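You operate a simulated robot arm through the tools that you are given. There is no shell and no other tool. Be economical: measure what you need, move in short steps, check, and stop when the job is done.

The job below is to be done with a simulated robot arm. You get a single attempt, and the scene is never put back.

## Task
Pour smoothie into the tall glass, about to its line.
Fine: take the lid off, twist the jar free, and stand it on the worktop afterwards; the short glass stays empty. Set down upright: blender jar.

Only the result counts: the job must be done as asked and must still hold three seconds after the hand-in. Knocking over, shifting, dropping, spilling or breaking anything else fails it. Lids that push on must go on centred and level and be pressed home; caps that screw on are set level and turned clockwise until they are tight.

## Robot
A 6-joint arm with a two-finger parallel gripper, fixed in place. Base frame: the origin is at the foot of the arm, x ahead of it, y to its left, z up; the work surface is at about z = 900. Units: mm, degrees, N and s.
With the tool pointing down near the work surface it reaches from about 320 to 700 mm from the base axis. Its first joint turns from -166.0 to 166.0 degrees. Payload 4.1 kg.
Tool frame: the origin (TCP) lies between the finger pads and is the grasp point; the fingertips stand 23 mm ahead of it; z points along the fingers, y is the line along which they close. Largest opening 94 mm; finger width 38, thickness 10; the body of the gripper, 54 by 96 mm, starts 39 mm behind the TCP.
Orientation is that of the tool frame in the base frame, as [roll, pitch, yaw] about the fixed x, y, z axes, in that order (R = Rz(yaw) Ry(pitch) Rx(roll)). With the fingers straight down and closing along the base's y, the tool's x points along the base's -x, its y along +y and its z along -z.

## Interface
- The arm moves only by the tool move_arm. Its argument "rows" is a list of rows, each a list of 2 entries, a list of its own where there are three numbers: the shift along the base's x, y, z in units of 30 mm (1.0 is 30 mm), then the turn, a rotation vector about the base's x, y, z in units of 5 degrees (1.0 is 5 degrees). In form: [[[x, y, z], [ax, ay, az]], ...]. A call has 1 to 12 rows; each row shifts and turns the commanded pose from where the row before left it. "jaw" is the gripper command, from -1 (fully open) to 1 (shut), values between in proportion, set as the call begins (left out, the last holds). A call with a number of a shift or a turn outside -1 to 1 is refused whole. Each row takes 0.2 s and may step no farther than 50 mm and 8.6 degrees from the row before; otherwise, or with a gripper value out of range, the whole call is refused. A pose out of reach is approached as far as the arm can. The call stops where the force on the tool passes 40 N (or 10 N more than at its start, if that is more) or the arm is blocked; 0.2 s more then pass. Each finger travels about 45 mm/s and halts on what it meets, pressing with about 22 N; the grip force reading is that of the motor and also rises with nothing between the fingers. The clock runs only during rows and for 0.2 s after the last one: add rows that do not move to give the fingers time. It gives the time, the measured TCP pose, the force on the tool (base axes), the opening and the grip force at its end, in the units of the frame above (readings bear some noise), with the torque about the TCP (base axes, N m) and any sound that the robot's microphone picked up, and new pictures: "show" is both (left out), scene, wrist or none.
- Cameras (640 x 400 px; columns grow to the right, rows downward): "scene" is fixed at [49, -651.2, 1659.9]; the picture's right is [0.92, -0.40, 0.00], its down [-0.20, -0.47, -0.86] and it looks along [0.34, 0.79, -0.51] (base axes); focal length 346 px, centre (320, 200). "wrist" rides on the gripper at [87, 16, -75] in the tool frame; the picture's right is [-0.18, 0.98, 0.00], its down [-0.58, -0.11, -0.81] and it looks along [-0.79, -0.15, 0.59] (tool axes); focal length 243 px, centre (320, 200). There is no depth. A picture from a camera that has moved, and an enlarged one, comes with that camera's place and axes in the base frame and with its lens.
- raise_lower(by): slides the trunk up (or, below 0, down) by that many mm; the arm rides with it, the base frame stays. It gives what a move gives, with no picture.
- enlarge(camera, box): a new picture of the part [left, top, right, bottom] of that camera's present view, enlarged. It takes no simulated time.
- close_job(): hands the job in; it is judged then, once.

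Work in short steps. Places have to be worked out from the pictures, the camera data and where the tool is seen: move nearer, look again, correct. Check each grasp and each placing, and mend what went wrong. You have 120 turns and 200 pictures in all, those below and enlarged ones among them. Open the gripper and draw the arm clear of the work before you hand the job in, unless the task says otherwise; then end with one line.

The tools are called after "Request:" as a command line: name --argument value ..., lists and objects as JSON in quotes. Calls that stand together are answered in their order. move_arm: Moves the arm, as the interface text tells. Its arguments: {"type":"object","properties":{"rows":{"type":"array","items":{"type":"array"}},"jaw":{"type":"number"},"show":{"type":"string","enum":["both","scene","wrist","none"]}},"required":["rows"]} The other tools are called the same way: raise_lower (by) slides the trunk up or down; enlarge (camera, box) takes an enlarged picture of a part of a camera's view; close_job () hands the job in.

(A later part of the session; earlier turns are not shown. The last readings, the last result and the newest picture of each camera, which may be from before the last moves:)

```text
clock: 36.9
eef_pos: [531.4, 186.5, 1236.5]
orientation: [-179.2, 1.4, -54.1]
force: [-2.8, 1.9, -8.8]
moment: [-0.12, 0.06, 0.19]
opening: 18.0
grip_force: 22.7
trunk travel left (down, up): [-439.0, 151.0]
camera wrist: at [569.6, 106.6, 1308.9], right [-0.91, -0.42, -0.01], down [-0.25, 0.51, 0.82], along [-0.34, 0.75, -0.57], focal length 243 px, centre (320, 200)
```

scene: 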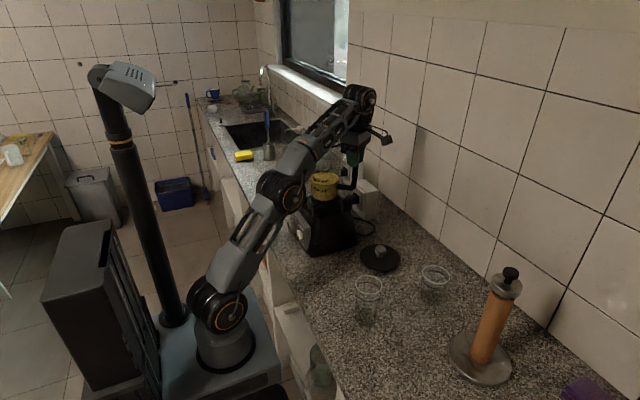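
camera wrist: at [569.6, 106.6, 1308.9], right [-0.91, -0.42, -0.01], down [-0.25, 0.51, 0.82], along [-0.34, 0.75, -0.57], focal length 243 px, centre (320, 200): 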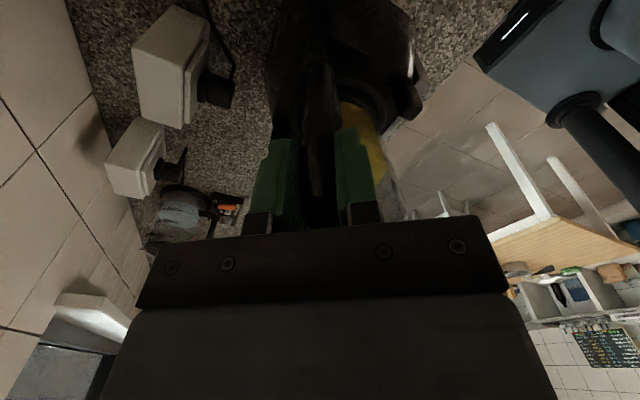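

Fz only -9 N after 2.5 mm; I lift a few more mm to discriminate.

Request:
move_arm --rows '[[[0, 0, 0.1], [0, 0, 0]], [[0, 0, 0.1], [0, 0, 0]], [[0, 0, 0], [0, 0, 0]]]' --show "scene"

Request:
enlarge --camera "scene" --box '[290, 85, 390, 225]'

```text
clock: 37.7
eef_pos: [531.5, 187.4, 1238.0]
orientation: [-179.3, 1.5, -54.2]
force: [0.8, 0.9, -7.3]
moment: [-0.27, 0.4, -0.07]
opening: 17.8
grip_force: 22.1
out of reach, approached as far as the arm can: row 1
trunk travel left (down, up): [-439.0, 151.0]
```

scene: 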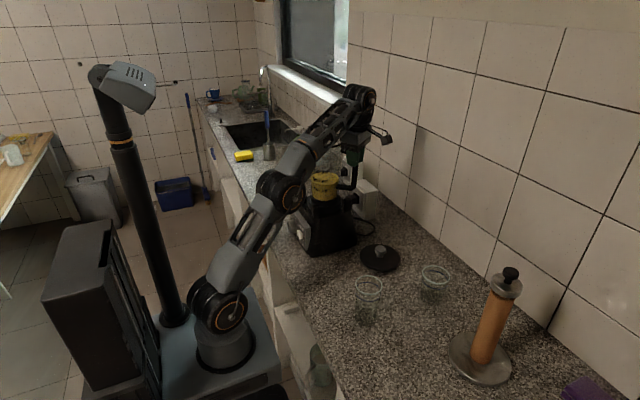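

```text
2.86 times, centred on (340, 155) of scene
camera zoom: at [49.0, -651.2, 1659.9], right [0.92, -0.4, 0.0], down [-0.2, -0.47, -0.86], along [0.34, 0.79, -0.51], focal length 990 px, centre (263, 329)
```

zoom: 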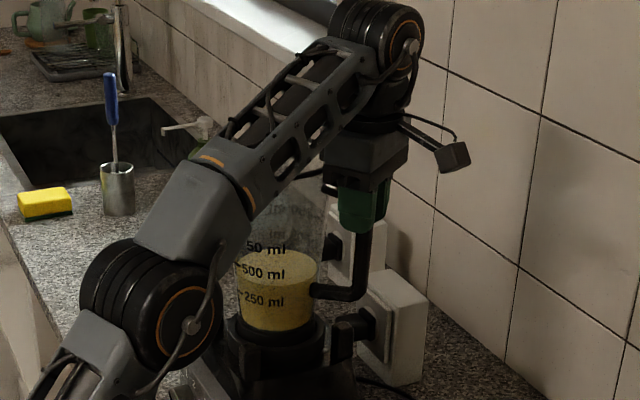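

The arm is at its reach limit, so I lift 10 mm with the trunk instead.

Request:
raise_lower --by 10

Request:
enlarge --camera "scene" --box '[290, 85, 390, 225]'

```text
clock: 38.3
eef_pos: [531.9, 186.9, 1248.5]
orientation: [-179.1, 1.3, -54.2]
force: [2.5, 1.0, -2.1]
moment: [-0.04, 0.39, -0.29]
opening: 17.8
grip_force: 22.1
trunk travel left (down, up): [-449.0, 141.0]
```

```text
2.86 times, centred on (340, 155) of scene
camera zoom: at [49.0, -651.2, 1659.9], right [0.92, -0.4, 0.0], down [-0.2, -0.47, -0.86], along [0.34, 0.79, -0.51], focal length 990 px, centre (263, 329)
```

zoom: 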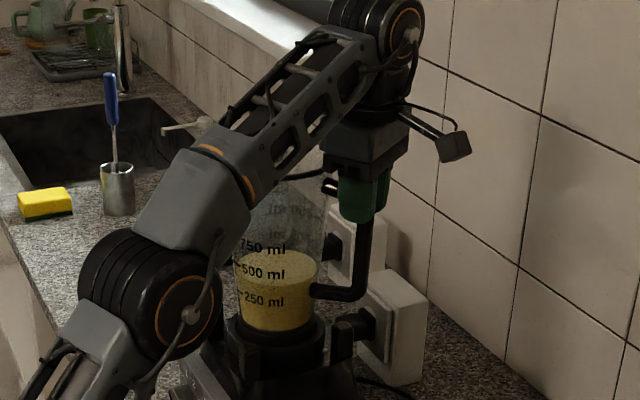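

The hand slid up the bar, the jar did not rise; either friction is too low or it is still locked. I open, trade trunk height for arm reach, and regrip to turn further.

Request:
move_arm --rows '[[[0, 0, 0], [0, 0, 0]], [[0, 0, 0], [0, 0, 0]], [[0, 0, 0], [0, 0, 0]], [[0, 0, 0], [0, 0, 0]], [[0, 0, 0], [0, 0, 0]]]' --jaw -0.2 --show "none"

Request:
raise_lower --by 100

Request:
enlarge --camera "scene" --box '[290, 85, 390, 225]'

Request:
enlarge --camera "wrist" --box '[220, 0, 460, 230]'

```text
clock: 39.5
eef_pos: [529.9, 186.9, 1247.9]
orientation: [-179.0, 1.3, -54.2]
force: [1.1, 0.9, -0.5]
moment: [0.04, 0.0, 0.0]
opening: 56.2
grip_force: 0.1
trunk travel left (down, up): [-449.0, 141.0]
```

```text
clock: 40.8
eef_pos: [529.9, 186.3, 1349.4]
orientation: [-179.1, 1.4, -54.2]
force: [0.3, -0.6, 0.1]
moment: [-0.01, 0.04, -0.01]
opening: 56.3
grip_force: 0.1
trunk travel left (down, up): [-549.0, 41.0]
```

```text
2.86 times, centred on (340, 155) of scene
camera zoom: at [49.0, -651.2, 1659.9], right [0.92, -0.4, 0.0], down [-0.2, -0.47, -0.86], along [0.34, 0.79, -0.51], focal length 990 px, centre (263, 329)
```

zoom: 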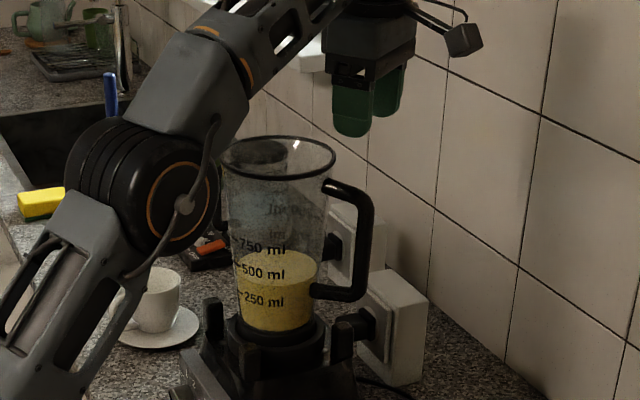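

```text
1.74 times, centred on (340, 115) of wrist
camera zoom: at [567.4, 105.6, 1421.2], right [-0.91, -0.43, -0.01], down [-0.25, 0.51, 0.82], along [-0.34, 0.75, -0.57], focal length 422 px, centre (285, 348)
```

zoom: 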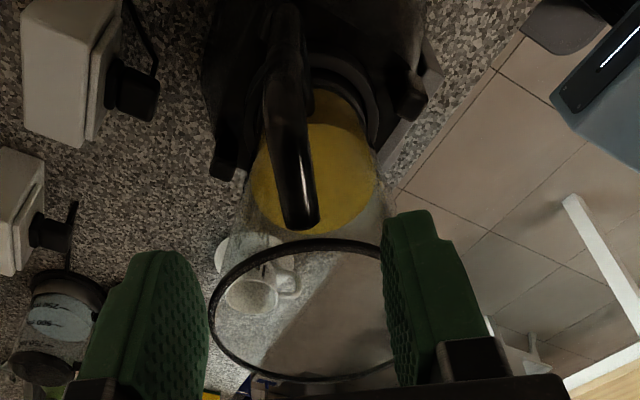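

The jar is well visible; it is turned but seated. I go back down on the bar, now with arm reach to spare, and regrip.

Request:
move_arm --rows '[[[0, 0.1, -0.9], [0, 0, 0]], [[0, 0.05, -0.9], [0, 0, 0]], [[0, 0, -0.9], [0, 0, 0]], [[0, 0, -0.9], [0, 0, 0]], [[0, 0, -0.2], [0, 0, 0]], [[0, 0, 0], [0, 0, 0]]]' --show "wrist"

Request:
move_arm --rows '[[[0, 0, 0], [0, 0, 0]], [[0, 0, 0], [0, 0, 0]], [[0, 0, 0], [0, 0, 0]], [[0, 0, 0], [0, 0, 0]]]' --jaw 1 --show "none"

```text
clock: 42.2
eef_pos: [528.0, 192.6, 1234.5]
orientation: [-179.1, 1.4, -54.2]
force: [-0.5, 0.4, -0.3]
moment: [-0.01, 0.01, -0.01]
opening: 56.4
grip_force: 0.1
trunk travel left (down, up): [-549.0, 41.0]
camera wrist: at [565.8, 111.4, 1307.7], right [-0.9, -0.43, -0.01], down [-0.25, 0.51, 0.82], along [-0.34, 0.75, -0.57], focal length 243 px, centre (320, 200)
```

wrist: 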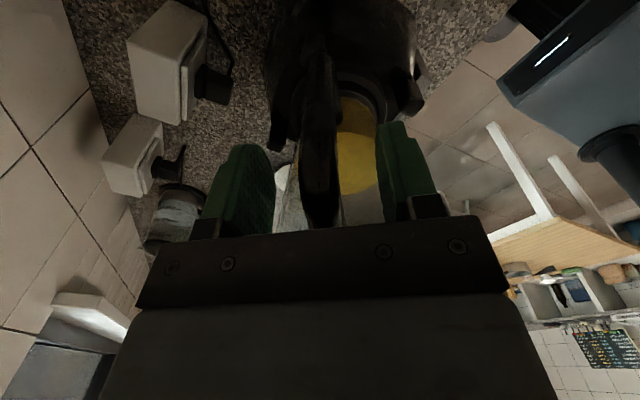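

```text
clock: 43.2
eef_pos: [529.3, 192.9, 1236.1]
orientation: [-179.2, 1.3, -54.2]
force: [-0.9, -1.1, 1.0]
moment: [-0.27, 0.28, 0.05]
opening: 17.8
grip_force: 22.2
trunk travel left (down, up): [-549.0, 41.0]
```

Regripped. I turn 16° further counter-clockwise, watching for a stop.

Request:
move_arm --rows '[[[0.183, 0.143, 0], [0, 0, 0.8]], [[0.173, 0.157, 0], [0, 0, 0.8]], [[0.162, 0.168, 0], [0, 0, 0.8]], [[0.15, 0.177, 0], [0, 0, 0.8]], [[0, 0, 0], [0, 0, 0]]]' --show "scene"

```text
clock: 44.4
eef_pos: [549.1, 211.1, 1235.7]
orientation: [-179.1, 1.4, -38.1]
force: [-6.8, 2.2, 0.0]
moment: [-0.05, 0.48, 0.24]
opening: 18.1
grip_force: 22.2
trunk travel left (down, up): [-549.0, 41.0]
```

scene: 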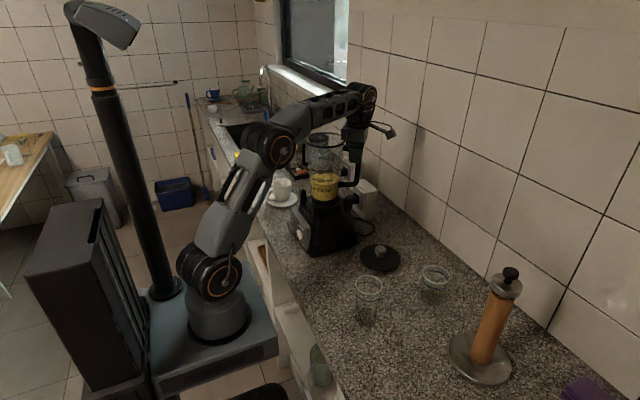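

Turned 52° with hardly any resistance. I test lift 9 mm now with the arm.

Request:
move_arm --rows '[[[0, 0, 0.1], [0, 0, 0]], [[0, 0, 0.1], [0, 0, 0]], [[0, 0, 0.1], [0, 0, 0]]]' --show "scene"

Request:
enlarge --camera "scene" --box '[290, 85, 390, 225]'

```text
clock: 45.2
eef_pos: [550.2, 209.6, 1241.5]
orientation: [-179.2, 1.4, -38.4]
force: [-4.3, -2.2, -8.2]
moment: [0.11, -0.27, 0.53]
opening: 18.1
grip_force: 22.2
trunk travel left (down, up): [-549.0, 41.0]
```

scene: 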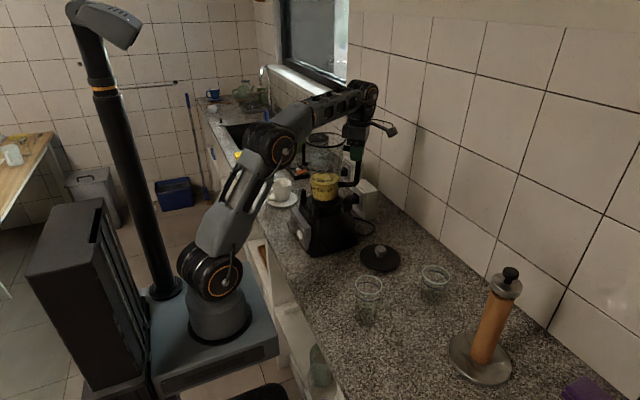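

```text
2.86 times, centred on (340, 155) of scene
camera zoom: at [49.0, -651.2, 1659.9], right [0.92, -0.4, 0.0], down [-0.2, -0.47, -0.86], along [0.34, 0.79, -0.51], focal length 990 px, centre (263, 329)
```

zoom: 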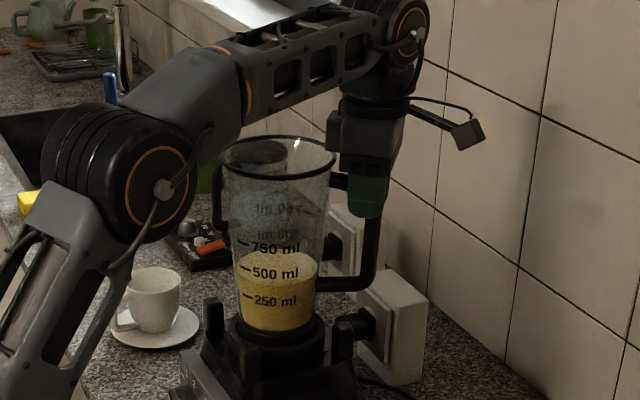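

Unclear; I lift 6 mm more and compare with the previous image.

Request:
move_arm --rows '[[[0, 0, 0.1], [0, 0, 0]], [[0, 0, 0.1], [0, 0, 0]], [[0, 0, 0.1], [0, 0, 0]]]' --show "none"

Request:
enlarge --camera "scene" --box '[290, 85, 390, 225]'

```text
clock: 46.0
eef_pos: [550.0, 212.0, 1251.1]
orientation: [-179.2, 1.4, -38.2]
force: [-2.8, -3.8, -17.7]
moment: [0.1, -0.21, 0.55]
opening: 18.1
grip_force: 22.2
trunk travel left (down, up): [-549.0, 41.0]
```

```text
2.86 times, centred on (340, 155) of scene
camera zoom: at [49.0, -651.2, 1659.9], right [0.92, -0.4, 0.0], down [-0.2, -0.47, -0.86], along [0.34, 0.79, -0.51], focal length 990 px, centre (263, 329)
```

zoom: 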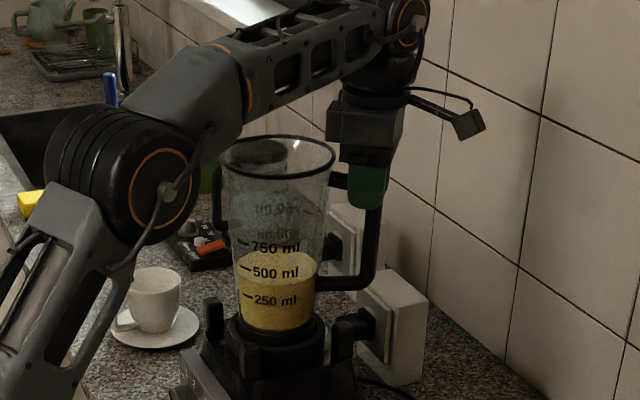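

The fingers only slid along the bar with 18 N, so off-axis lifting jams; the jar should be taken around its narrow body. Four posts top out at z≈1070 and the glass starts at ≈1085, so a horizontal grasp at z≈1110 from -x fits. I open and rise clear.

Request:
move_arm --rows '[[[0, 0, 0], [0, 0, 0]], [[0, 0, 0], [0, 0, 0]], [[0, 0, 0], [0, 0, 0]], [[0, 0, 0], [0, 0, 0]], [[0, 0, 0.6], [0, 0, 0]], [[0, 0, 1], [0, 0, 0]], [[0, 0, 1], [0, 0, 0]]]' --jaw -1 --show "none"

Request:
raise_lower --by 40

Request:
move_arm --rows '[[[-0.5, -1, 0], [0, 0, 0]], [[-1, -1, 0], [0, 0, 0]], [[-1, -1, 0], [0, 0, 0]], [[-1, -0.5, 0], [0, 0, 0]], [[-1, -0.5, 0], [0, 0, 0]], [[-1, 0, 0], [0, 0, 0]], [[-0.5, 0, 0], [0, 0, 0]], [[0, 0, 0], [0, 0, 0]]]'

```text
clock: 47.6
eef_pos: [541.5, 207.9, 1327.1]
orientation: [-179.2, 1.3, -38.2]
force: [-0.4, -0.1, 0.4]
moment: [-0.01, -0.02, 0.01]
opening: 93.8
grip_force: 0.0
out of reach, approached as far as the arm can: row 7
trunk travel left (down, up): [-549.0, 41.0]
```

```text
clock: 48.5
eef_pos: [543.1, 209.1, 1365.9]
orientation: [-179.0, 1.4, -38.2]
force: [0.0, 1.2, -0.8]
moment: [-0.01, 0.01, 0.02]
opening: 94.1
grip_force: 0.1
trunk travel left (down, up): [-589.0, 1.0]
```

```text
clock: 50.3
eef_pos: [360.6, 88.5, 1368.2]
orientation: [-179.1, 1.4, -38.2]
force: [0.9, 0.0, 0.2]
moment: [-0.03, 0.01, -0.01]
opening: 94.1
grip_force: 0.2
trunk travel left (down, up): [-589.0, 1.0]
camera wrist: at [419.0, 21.0, 1440.6], right [-0.75, -0.66, -0.01], down [-0.38, 0.42, 0.82], along [-0.54, 0.62, -0.57], focal length 243 px, centre (320, 200)
```

scene: 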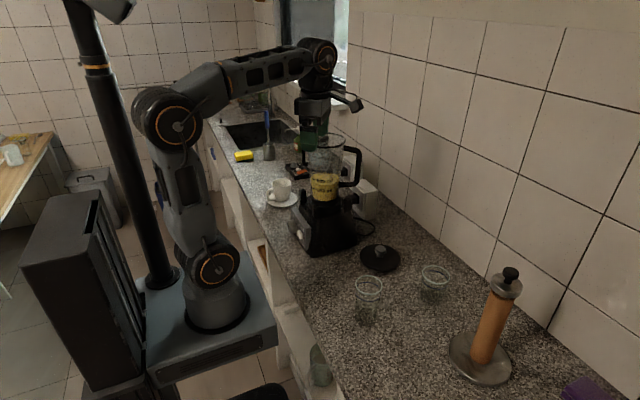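
wrist: 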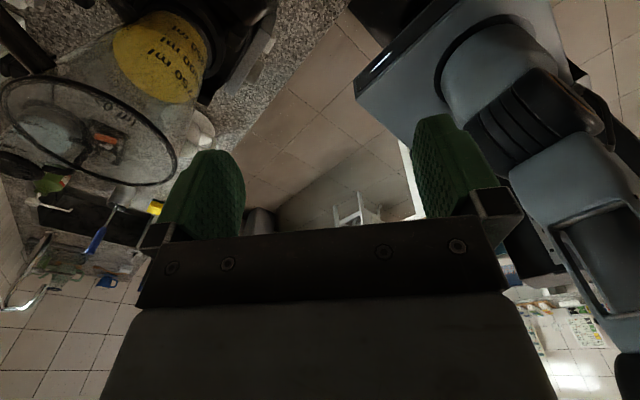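

I turn the hand to yaw 0 and shift toward y≈200 before tilting it horizontal (camera on top).

Request:
move_arm --rows '[[[0, 0.5, 0], [0, 0, 1]], [[0, 0.5, 0], [0, 0, 1]], [[0, 0.5, 0], [0, 0, 1]], [[0, 0.5, 0], [0, 0, 1]], [[0, 0.5, 0], [0, 0, 1]], [[0, 0.5, 0], [0, 0, 1]], [[0, 0.5, 0], [0, 0, 1]], [[0, 0, 0], [0, 0, 0.6]], [[0, 0, 0], [0, 0, 0]]]' --show "none"

Request:
move_arm --rows '[[[0, 0, 0], [0, -1, 0]], [[0, 0, 0], [0, -1, 0]], [[0, 0, 0], [0, -1, 0]], [[0, 0, 0], [0, -1, 0]], [[0, 0, 0], [0, -1, 0]], [[0, 0, 0], [0, -1, 0]], [[0, 0, 0], [0, -1, 0]], [[0, 0, 0], [0, -1, 0]], [[0, 0, 0], [0, -1, 0]], [[0, 0, 0], [0, 0, 0]]]'

```text
clock: 52.3
eef_pos: [363.8, 192.2, 1368.1]
orientation: [-179.1, 1.3, -0.1]
force: [0.0, -0.5, 0.4]
moment: [-0.01, 0.0, -0.01]
opening: 94.0
grip_force: 0.0
trunk travel left (down, up): [-589.0, 1.0]
```

```text
clock: 54.5
eef_pos: [361.0, 193.8, 1366.5]
orientation: [-178.9, -43.7, -0.3]
force: [-0.5, -0.1, -0.3]
moment: [0.01, 0.01, -0.02]
opening: 94.1
grip_force: 0.0
trunk travel left (down, up): [-589.0, 1.0]
camera wrist: at [372.7, 176.9, 1480.3], right [-0.12, -0.98, -0.14], down [-0.98, 0.1, 0.18], along [-0.17, 0.16, -0.97], focal length 243 px, centre (320, 200)
```

scene: 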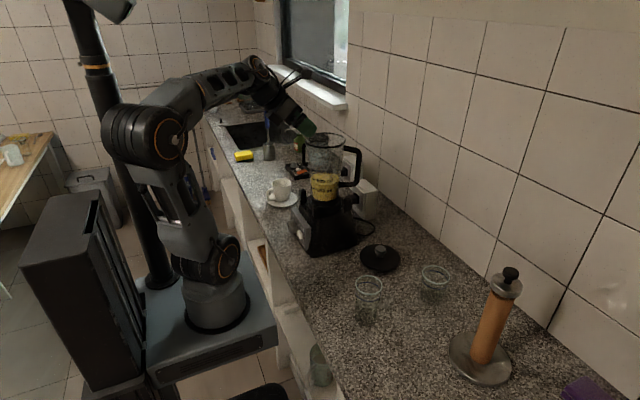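
wrist: 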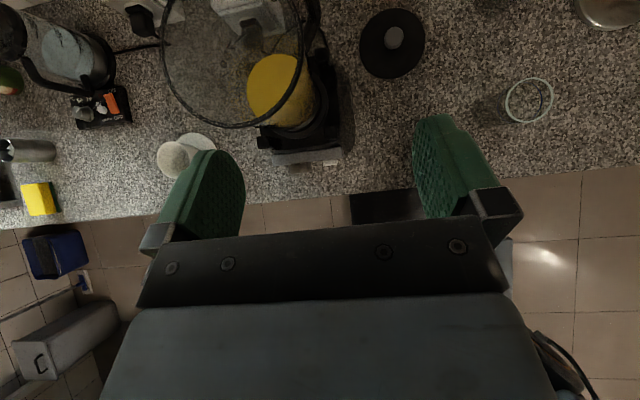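

Tilting works. I continue 45° to horizontal.

Request:
move_arm --rows '[[[-0.2, 0.2, 0], [0, -1, 0]], [[-0.2, 0.2, 0], [0, -1, 0]], [[-0.2, 0.2, 0], [0, -1, 0]], [[0, 0.2, 0], [0, -1, 0]], [[0, 0.2, 0], [0, -1, 0]], [[0, 0.2, 0], [0, -1, 0]], [[0, 0.2, 0], [0, -1, 0]], [[0, 0.2, 0], [0, -1, 0]], [[0, 0.2, 0], [0, -1, 0]], [[0, 0, 0], [0, 0, 0]]]'

```text
clock: 56.7
eef_pos: [345.0, 247.7, 1367.0]
orientation: [-171.2, -88.7, -7.8]
force: [0.6, -0.8, 0.0]
moment: [0.04, 0.02, 0.01]
opening: 94.1
grip_force: 0.1
trunk travel left (down, up): [-589.0, 1.0]
camera wrist: at [272.3, 230.7, 1454.8], right [0.01, -0.98, -0.19], down [-0.82, 0.1, -0.56], along [0.57, 0.16, -0.8], focal length 243 px, centre (320, 200)
```

scene: 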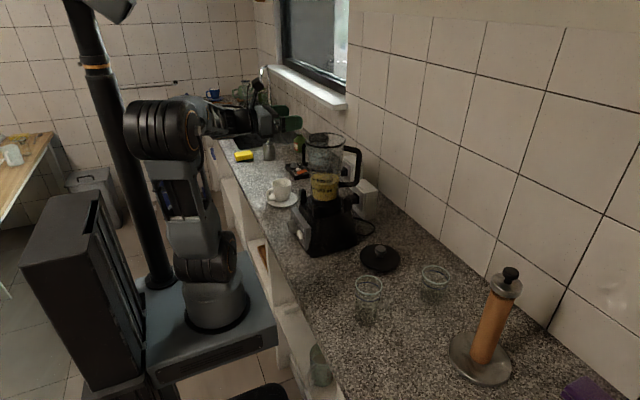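
wrist: 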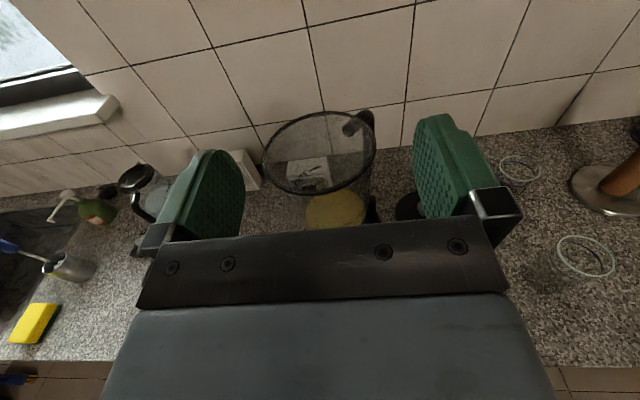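

Hand is horizontal pointing +x. I align y to 272 and lower the trunk so the TCP is near z 1115.

Request:
move_arm --rows '[[[0, 0.4, 0], [0, 0, 0]], [[0, 0.4, 0], [0, 0, 0]], [[0, 0, 0], [0, 0, 0]]]' --show "none"

Request:
raise_lower --by -247

Request:
move_arm --rows '[[[0, 0, -0.2], [0, 0, 0]], [[0, 0, 0], [0, 0, 0]]]'

```text
clock: 57.5
eef_pos: [345.6, 271.4, 1365.0]
orientation: [-171.3, -88.7, -7.8]
force: [-0.1, -0.1, 0.0]
moment: [-0.02, -0.01, -0.04]
opening: 94.2
grip_force: 0.0
trunk travel left (down, up): [-589.0, 1.0]
```

```text
clock: 60.0
eef_pos: [345.5, 271.0, 1118.1]
orientation: [-172.1, -88.6, -7.1]
force: [0.6, -0.4, -0.2]
moment: [-0.02, 0.01, 0.02]
opening: 93.9
grip_force: 0.1
trunk travel left (down, up): [-342.0, 248.0]
```

```text
clock: 60.6
eef_pos: [345.9, 271.7, 1112.4]
orientation: [-173.1, -88.6, -6.0]
force: [0.6, -0.2, 0.1]
moment: [-0.01, -0.01, 0.0]
opening: 94.0
grip_force: 0.1
trunk travel left (down, up): [-342.0, 248.0]
camera wrist: at [273.1, 255.8, 1200.6], right [0.01, -0.98, -0.19], down [-0.82, 0.1, -0.56], along [0.57, 0.16, -0.81], focal length 243 px, centre (320, 200)
```

scene: 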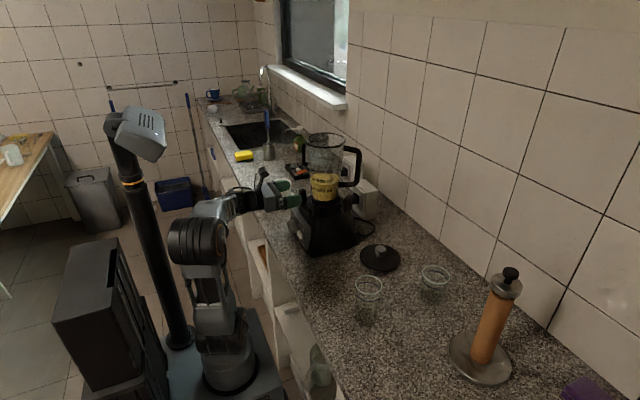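
wrist: 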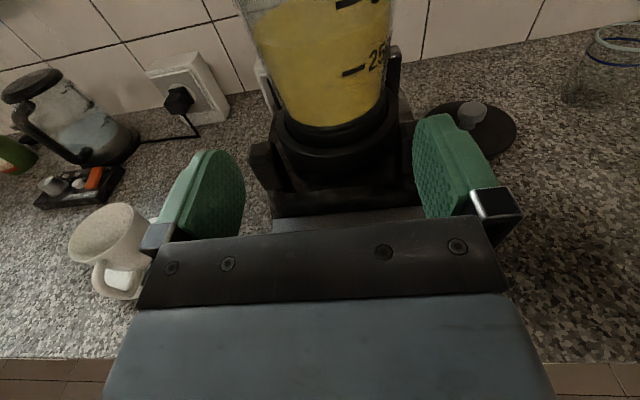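

Very clear view: glass bottom at z≈1080, collar and posts just below it, jar axis y≈271. Jar is about 88–91 mm wide in the grip zone, so the fit is tight. I level the hand, go to z≈1106, and approach partway.

Request:
move_arm --rows '[[[0.5, 0, -0.1], [0, -0.28, -0.18]], [[0.5, 0, -0.1], [0, 0, 0]], [[0.5, 0, 0], [0, 0, 0]], [[0, 0, 0], [0, 0, 0]]]'

Request:
enlarge --camera "wrist" --box '[180, 20, 480, 210]'

Request:
enlarge --camera "scene" --box '[280, 125, 370, 225]'

```text
clock: 61.6
eef_pos: [392.6, 271.4, 1106.2]
orientation: [-72.0, -89.8, -108.0]
force: [0.8, 0.0, 0.0]
moment: [0.01, 0.0, -0.01]
opening: 94.0
grip_force: 0.1
trunk travel left (down, up): [-342.0, 248.0]
camera wrist: at [317.1, 256.0, 1193.0], right [0.0, -0.98, -0.19], down [-0.81, 0.11, -0.58], along [0.59, 0.15, -0.79], focal length 243 px, centre (320, 200)
```

scene: 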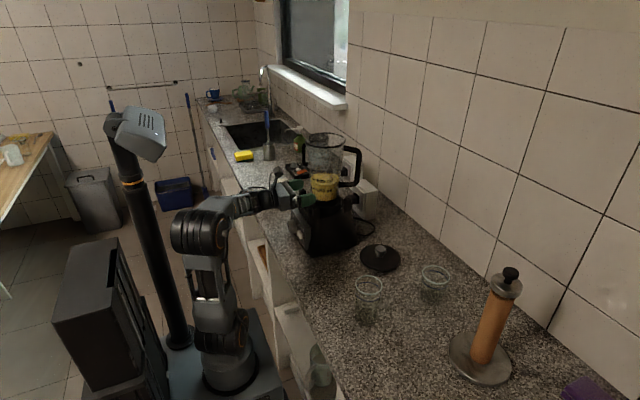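
wrist: 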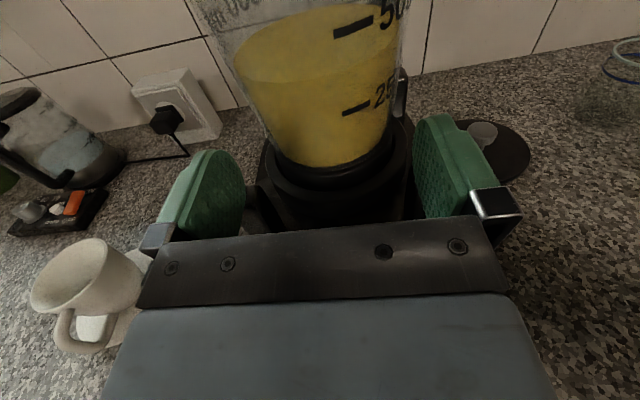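

```text
2.11 times, centred on (330, 115) of wrist
camera zoom: at [317.1, 256.0, 1193.0], right [0.0, -0.98, -0.19], down [-0.81, 0.11, -0.58], along [0.59, 0.15, -0.79], focal length 511 px, centre (299, 379)
```

zoom: 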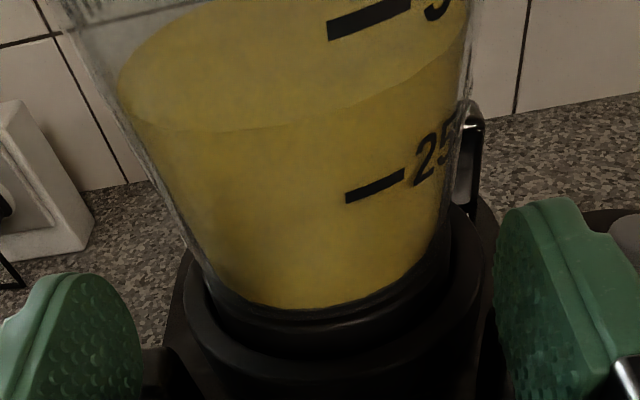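

```text
4.00 times, centred on (325, 175) of scene
camera zoom: at [49.0, -651.2, 1659.9], right [0.92, -0.4, 0.0], down [-0.2, -0.47, -0.86], along [0.34, 0.79, -0.51], focal length 1385 px, centre (300, 300)
```

zoom: 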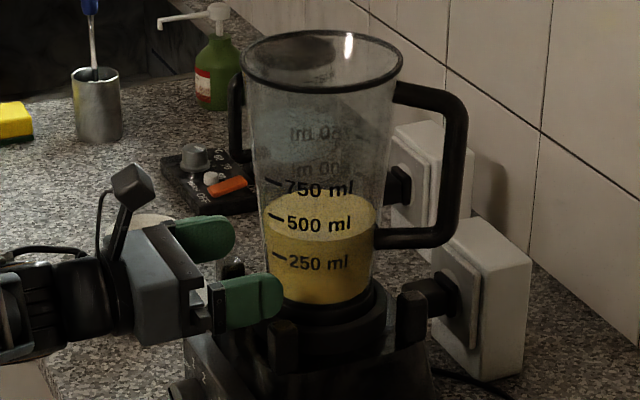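

The jar is ~87 mm at z 1083 and flares about 0.2 mm/mm, so I should grip low using the rounded tips. I pitch the hand 10° down, go to z≈1097, shift y to 270, and advance partway.

Request:
move_arm --rows '[[[0, -0.05, 0], [0, 1, 0]], [[0, 0, -0.15], [0, 1, 0]], [[0.5, 0, -0.15], [0, 0, 0]], [[0.4, 0, 0], [0, 0, 0]], [[0, 0, 0], [0, 0, 0]]]'

Request:
enlarge --camera "wrist" --box '[180, 20, 480, 210]'

Request:
enlarge --camera "scene" --box '[280, 125, 370, 225]'

```text
clock: 62.8
eef_pos: [415.0, 268.8, 1100.4]
orientation: [-178.5, -80.3, -1.6]
force: [-5.3, 1.6, 28.6]
moment: [-1.44, -0.14, -0.21]
opening: 92.9
grip_force: 0.0
trunk travel left (down, up): [-342.0, 248.0]
camera wrist: at [356.5, 253.4, 1198.6], right [-0.03, -0.98, -0.19], down [-0.89, 0.11, -0.44], along [0.45, 0.15, -0.88], focal length 243 px, centre (320, 200)
```

scene: 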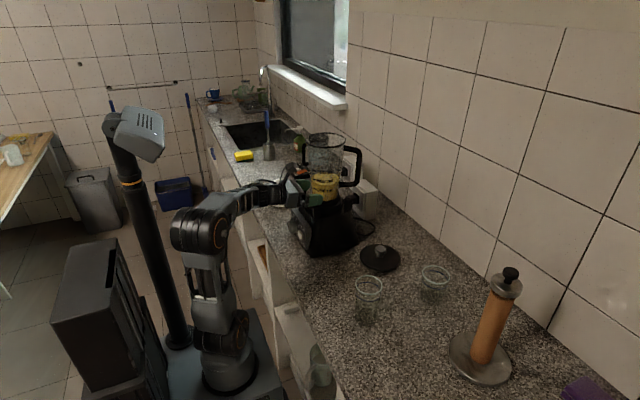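
wrist: 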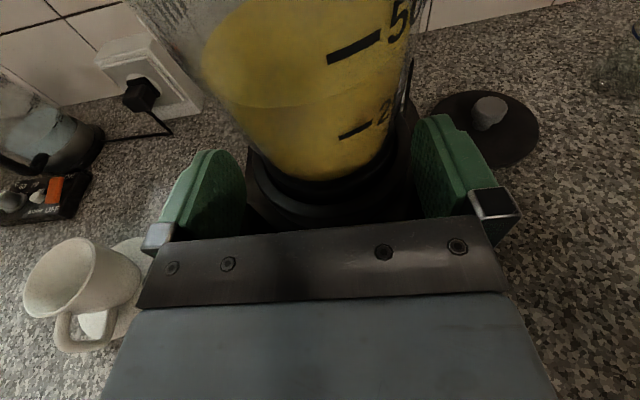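

```text
2.11 times, centred on (330, 115) of wrist
camera zoom: at [356.5, 253.4, 1198.6], right [-0.03, -0.98, -0.19], down [-0.89, 0.11, -0.44], along [0.45, 0.15, -0.88], focal length 511 px, centre (299, 379)
```

zoom: 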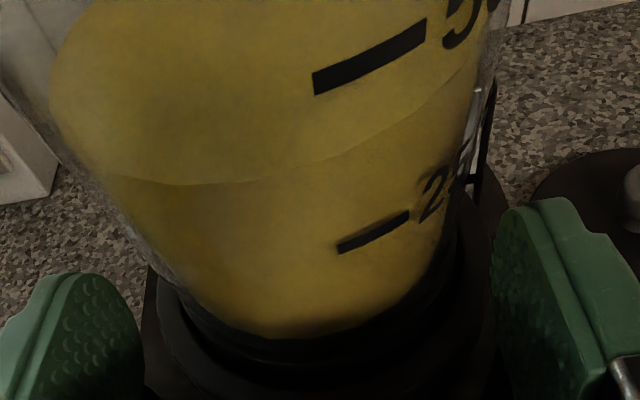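

```text
4.00 times, centred on (325, 175) of scene
camera zoom: at [49.0, -651.2, 1659.9], right [0.92, -0.4, 0.0], down [-0.2, -0.47, -0.86], along [0.34, 0.79, -0.51], focal length 1385 px, centre (300, 300)
```

zoom: 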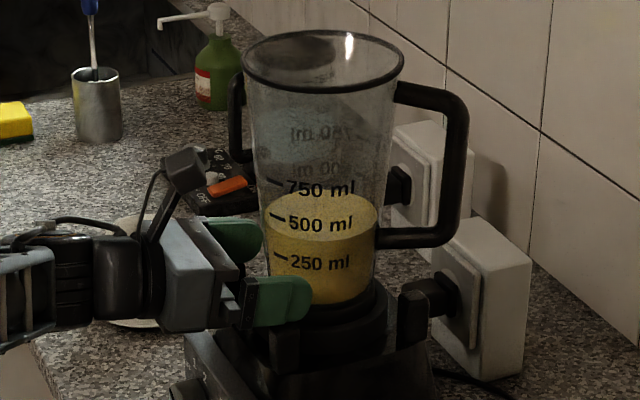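

The -y finger rested on a near post (28 N). Jar at z≈1112 measures about 90 mm with axis y≈270, so it fits slightly higher. I rise 5 mm, then advance.

Request:
move_arm --rows '[[[0, 0.02, 0.2], [0, 0, 0]], [[0, 0, 0], [0, 0, 0]]]' --show "none"

```text
clock: 63.4
eef_pos: [416.5, 270.8, 1101.6]
orientation: [-179.3, -79.8, -0.8]
force: [-0.4, 0.6, -0.2]
moment: [-0.03, -0.04, 0.03]
opening: 93.9
grip_force: 0.0
trunk travel left (down, up): [-342.0, 248.0]
```

Free now at z 1101.6. I add 1.5 mm and advance in small steps.

Request:
move_arm --rows '[[[0.2, -0.02, 0.05], [0, 0, 0]], [[0.2, 0, 0], [0, 0, 0]], [[0.2, 0, 0], [0, 0, 0]], [[0, 0, 0], [0, 0, 0]]]'

Request:
enlarge --camera "wrist" --box '[180, 20, 480, 240]'

```text
clock: 64.4
eef_pos: [436.4, 270.3, 1103.6]
orientation: [-178.8, -79.9, -1.2]
force: [-2.1, -2.2, -1.5]
moment: [0.09, 0.01, -0.09]
opening: 94.1
grip_force: 0.1
trunk travel left (down, up): [-342.0, 248.0]
camera wrist: at [377.4, 255.0, 1202.6], right [-0.03, -0.98, -0.18], down [-0.89, 0.11, -0.43], along [0.45, 0.15, -0.88], focal length 243 px, centre (320, 200)
```

scene: 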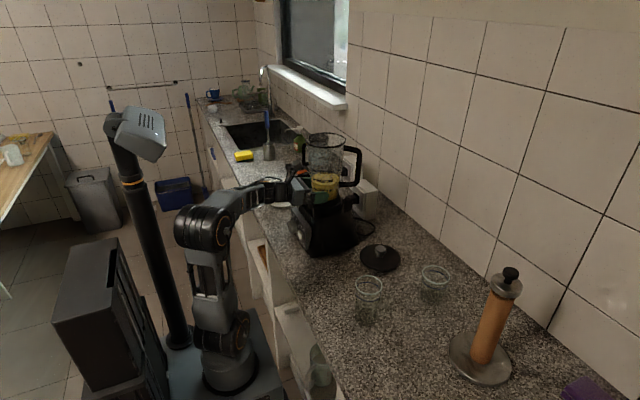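
wrist: 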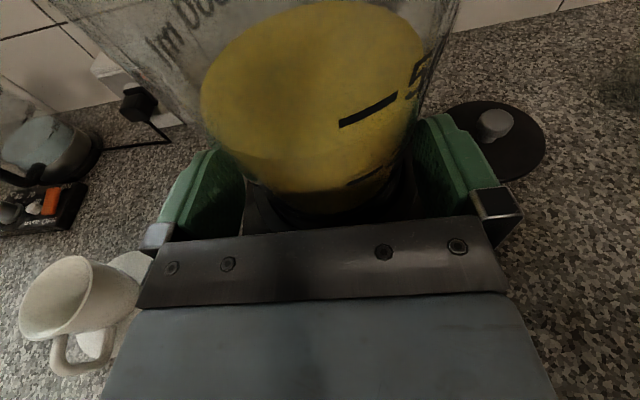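

```text
1.82 times, centred on (330, 130) of wrist
camera zoom: at [377.4, 255.0, 1202.6], right [-0.03, -0.98, -0.18], down [-0.89, 0.11, -0.43], along [0.45, 0.15, -0.88], focal length 441 px, centre (302, 327)
```

zoom: 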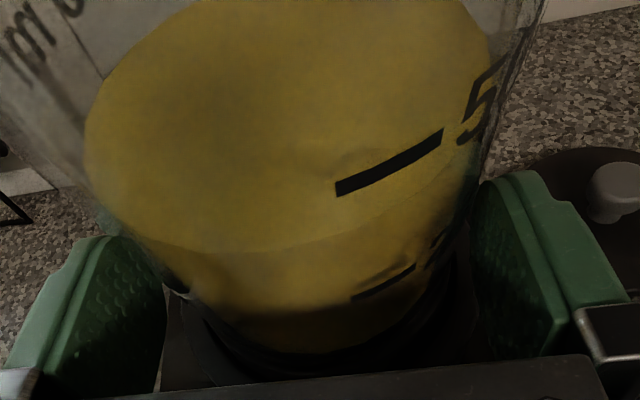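

Fits so far with no contact. I advance 11 mm more.

Request:
move_arm --rows '[[[0.18, 0, 0], [0, 0, 0]], [[0.18, 0, 0], [0, 0, 0]], [[0, 0, 0], [0, 0, 0]]]'

Request:
enlarge --camera "scene" --box '[280, 125, 370, 225]'

```text
clock: 65.2
eef_pos: [448.2, 270.3, 1105.4]
orientation: [-179.0, -80.1, -1.1]
force: [1.4, -0.5, 0.5]
moment: [0.01, 0.0, -0.02]
opening: 94.1
grip_force: 0.1
trunk travel left (down, up): [-342.0, 248.0]
camera wrist: at [388.8, 254.0, 1202.9], right [-0.03, -0.98, -0.18], down [-0.89, 0.11, -0.43], along [0.45, 0.15, -0.88], focal length 243 px, centre (320, 200)
```

scene: 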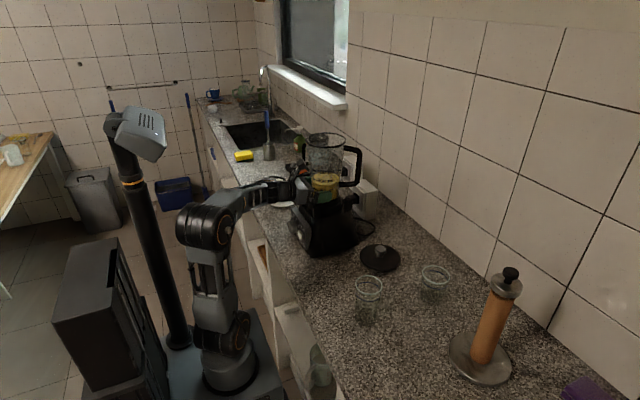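
wrist: 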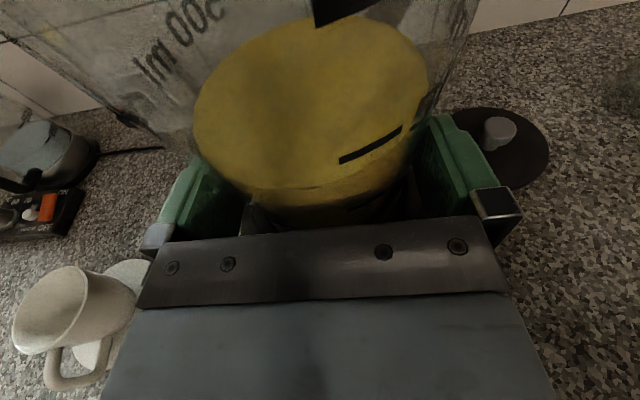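

```text
4.00 times, centred on (325, 175) of scene
camera zoom: at [49.0, -651.2, 1659.9], right [0.92, -0.4, 0.0], down [-0.2, -0.47, -0.86], along [0.34, 0.79, -0.51], focal length 1385 px, centre (300, 300)
```

zoom: 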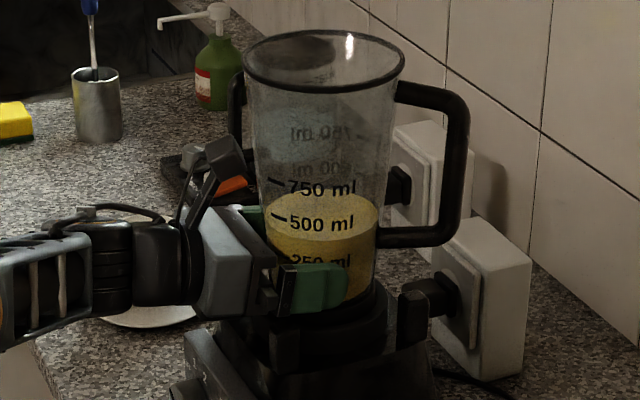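

Fingers straddle the jar at its diameter without touching. I close.

Request:
move_arm --rows '[[[0.05, 0, 0], [0, 0, 0]], [[0, 0, 0], [0, 0, 0]], [[0, 0, 0], [0, 0, 0]]]' --jaw 1

```text
clock: 66.0
eef_pos: [448.9, 268.7, 1105.3]
orientation: [-179.0, -80.2, -1.0]
force: [-3.6, -0.2, 1.3]
moment: [0.02, 0.07, 0.28]
opening: 92.0
grip_force: 22.0
trunk travel left (down, up): [-342.0, 248.0]
camera wrist: at [389.6, 253.9, 1202.8], right [-0.03, -0.98, -0.18], down [-0.89, 0.11, -0.43], along [0.45, 0.15, -0.88], focal length 243 px, centre (320, 200)
```

scene: 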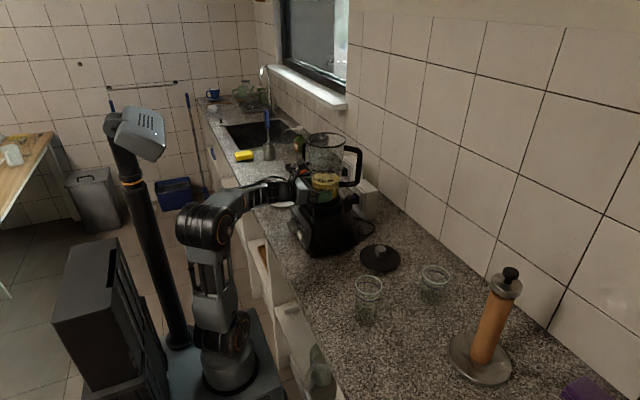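
wrist: 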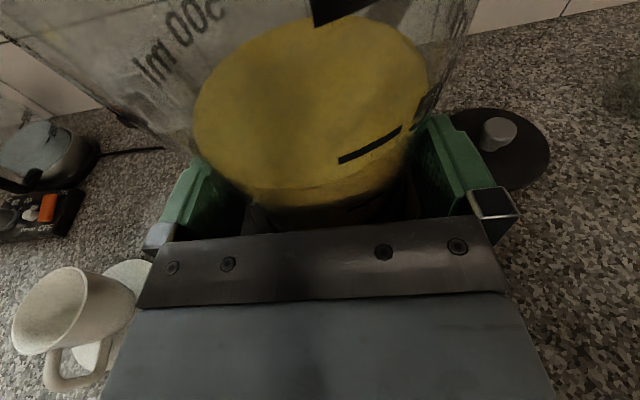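

Gripped at 92 mm. I lift slowly 7 mm and read the force.

Request:
move_arm --rows '[[[0, 0, 0.08], [0, 0, 0]], [[0, 0, 0.08], [0, 0, 0]], [[0, 0, 0.08], [0, 0, 0]], [[0, 0, 0], [0, 0, 0]]]'

Request:
enlarge --camera "scene" --box '[280, 125, 370, 225]'

```text
clock: 67.0
eef_pos: [449.7, 268.6, 1111.5]
orientation: [-179.2, -80.0, -0.8]
force: [-3.2, -0.1, -9.8]
moment: [0.03, 0.56, 0.0]
opening: 92.2
grip_force: 22.2
trunk travel left (down, up): [-342.0, 248.0]
camera wrist: at [390.9, 254.0, 1209.1], right [-0.03, -0.98, -0.18], down [-0.9, 0.11, -0.43], along [0.44, 0.15, -0.88], focal length 243 px, centre (320, 200)
```

scene: 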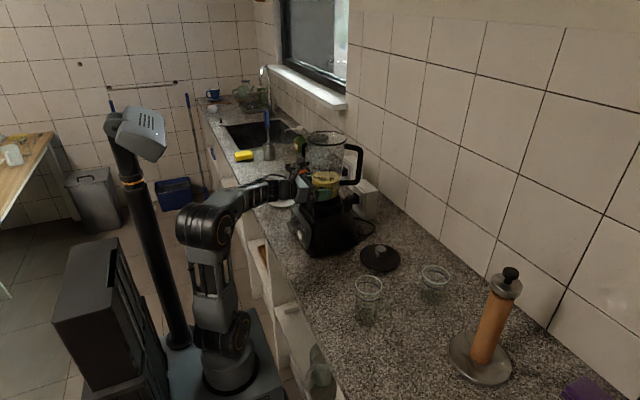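
wrist: 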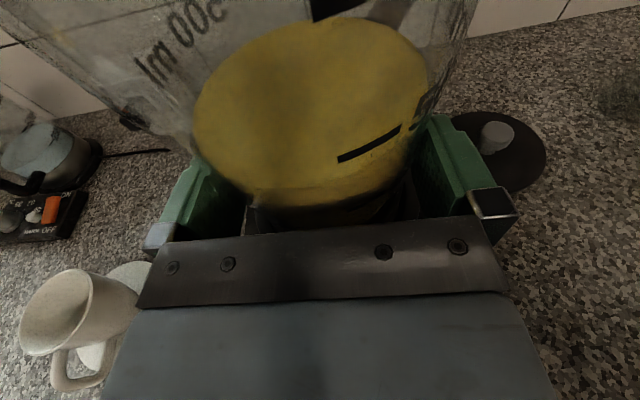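

```text
4.00 times, centred on (325, 175) of scene
camera zoom: at [49.0, -651.2, 1659.9], right [0.92, -0.4, 0.0], down [-0.2, -0.47, -0.86], along [0.34, 0.79, -0.51], focal length 1385 px, centre (300, 300)
```

zoom: 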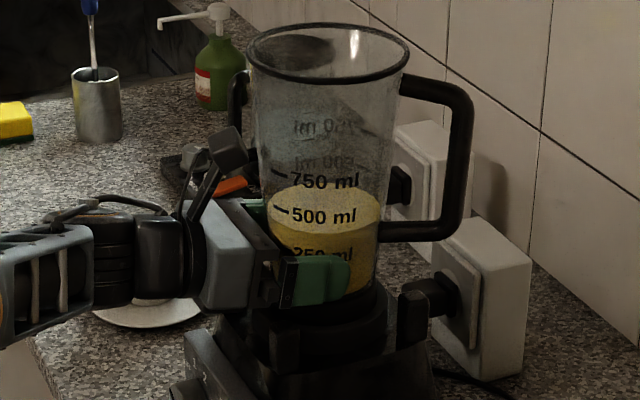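

The jar lifts with the hand — it is free (about 10 N). I raise 25 mm by trunk and check for tilt.

Request:
raise_lower --by 20

Request:
enlarge --camera "scene" --box '[280, 115, 370, 225]'

```text
clock: 67.7
eef_pos: [450.7, 269.0, 1130.5]
orientation: [-179.0, -80.0, -0.9]
force: [-0.2, 0.3, -9.8]
moment: [0.07, 0.3, 0.01]
opening: 92.2
grip_force: 22.0
trunk travel left (down, up): [-362.0, 228.0]
```

```text
3.64 times, centred on (325, 170) of scene
camera zoom: at [49.0, -651.2, 1659.9], right [0.92, -0.4, 0.0], down [-0.2, -0.47, -0.86], along [0.34, 0.79, -0.51], focal length 1259 px, centre (302, 309)
```

zoom: 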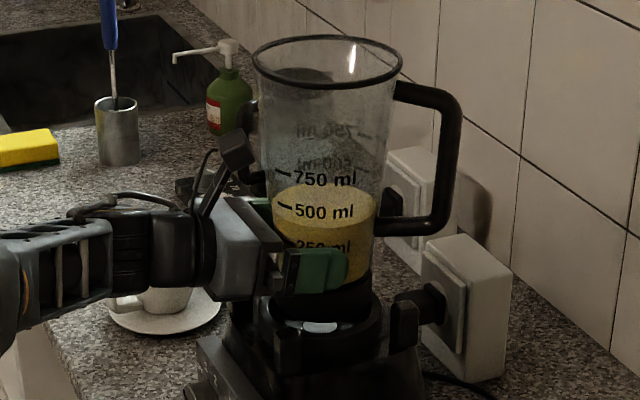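

Weight is 9.8 N and the jar hangs securely with its collar. Refined glass position from three views: rim about (420, -106, 1025). I raise further, then swing gently toward the pouring place with the tool turned to azimuth -30°.

Request:
raise_lower --by 70

Request:
move_arm --rows '[[[0.1, -0.3, 0], [0, 0, -0.25]], [[0.1, -0.5, 0], [0, 0, -0.5]], [[0.1, -0.5, 0], [0, 0, -0.5]], [[0.1, -0.5, 0], [0, 0, -0.5]], [[0.1, -0.5, 0], [0, 0, -0.5]], [[0.1, -0.5, 0], [0, 0, -0.5]], [[0.1, -0.5, 0], [0, 0, -0.5]], [[0, -0.3, 0], [0, 0, -0.25]], [[0, 0, 0], [0, 0, 0]]]'

```text
clock: 68.8
eef_pos: [450.5, 269.4, 1200.8]
orientation: [-179.1, -80.0, -0.9]
force: [0.4, 0.1, -10.2]
moment: [0.03, 0.31, 0.04]
opening: 92.1
grip_force: 21.5
trunk travel left (down, up): [-432.0, 158.0]
```

```text
clock: 70.8
eef_pos: [472.1, 159.9, 1198.5]
orientation: [-179.2, -80.1, -18.4]
force: [0.9, 0.2, -9.1]
moment: [0.15, 0.29, -0.03]
opening: 92.1
grip_force: 21.8
trunk travel left (down, up): [-432.0, 158.0]
camera wrist: at [411.2, 162.9, 1297.2], right [-0.33, -0.93, -0.18], down [-0.82, 0.37, -0.43], along [0.47, 0.01, -0.88], focal length 243 px, centre (320, 200)
```

scene: 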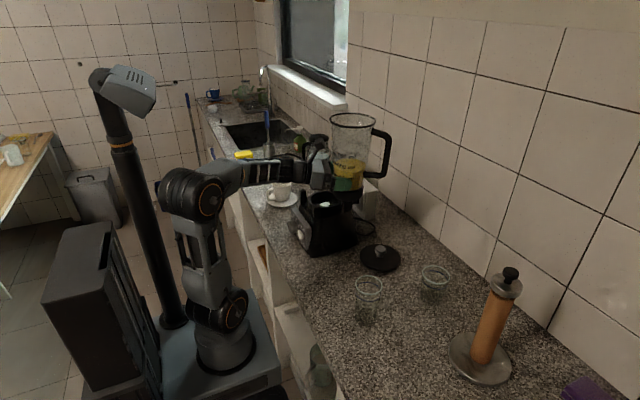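
wrist: 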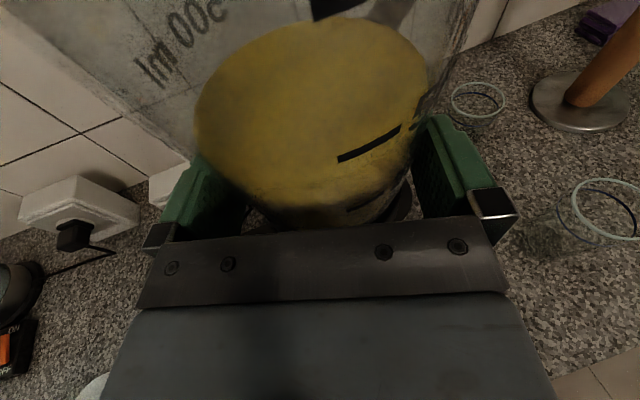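

Jar stays steady; the glass reconfirms at about (420, -103). I continue to TCP (489, 46).

Request:
move_arm --rows '[[[0.08, -0.3, -0.3], [0, 0, -0.3]], [[0.08, -0.5, -0.4], [0, 0, -0.5]], [[0.08, -0.5, -0.4], [0, 0, -0.5]], [[0.08, -0.5, -0.4], [0, 0, -0.3]], [[0.08, -0.5, -0.4], [0, 0, -0.3]], [[0.08, -0.5, -0.4], [0, 0, -0.2]], [[0.08, -0.5, -0.4], [0, 0, -0.2]], [[0, -0.5, -0.3], [0, 0, 0]], [[0, 0, 0], [0, 0, 0]]]'

```text
clock: 72.8
eef_pos: [487.7, 48.3, 1111.0]
orientation: [-179.1, -79.9, -30.0]
force: [-0.1, 0.5, -8.9]
moment: [0.27, 0.26, -0.02]
opening: 91.9
grip_force: 21.7
trunk travel left (down, up): [-432.0, 158.0]
camera wrist: at [428.9, 63.2, 1209.8], right [-0.5, -0.84, -0.18], down [-0.73, 0.53, -0.43], along [0.46, -0.08, -0.88], focal length 243 px, centre (320, 200)
```

scene: 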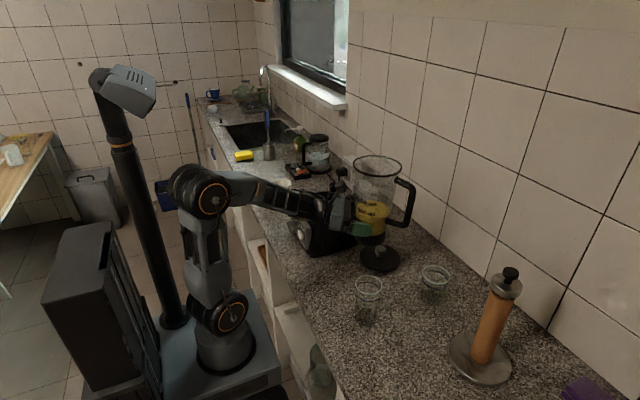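
wrist: 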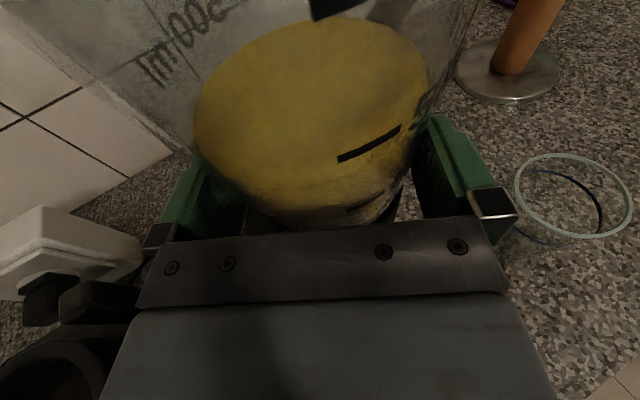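

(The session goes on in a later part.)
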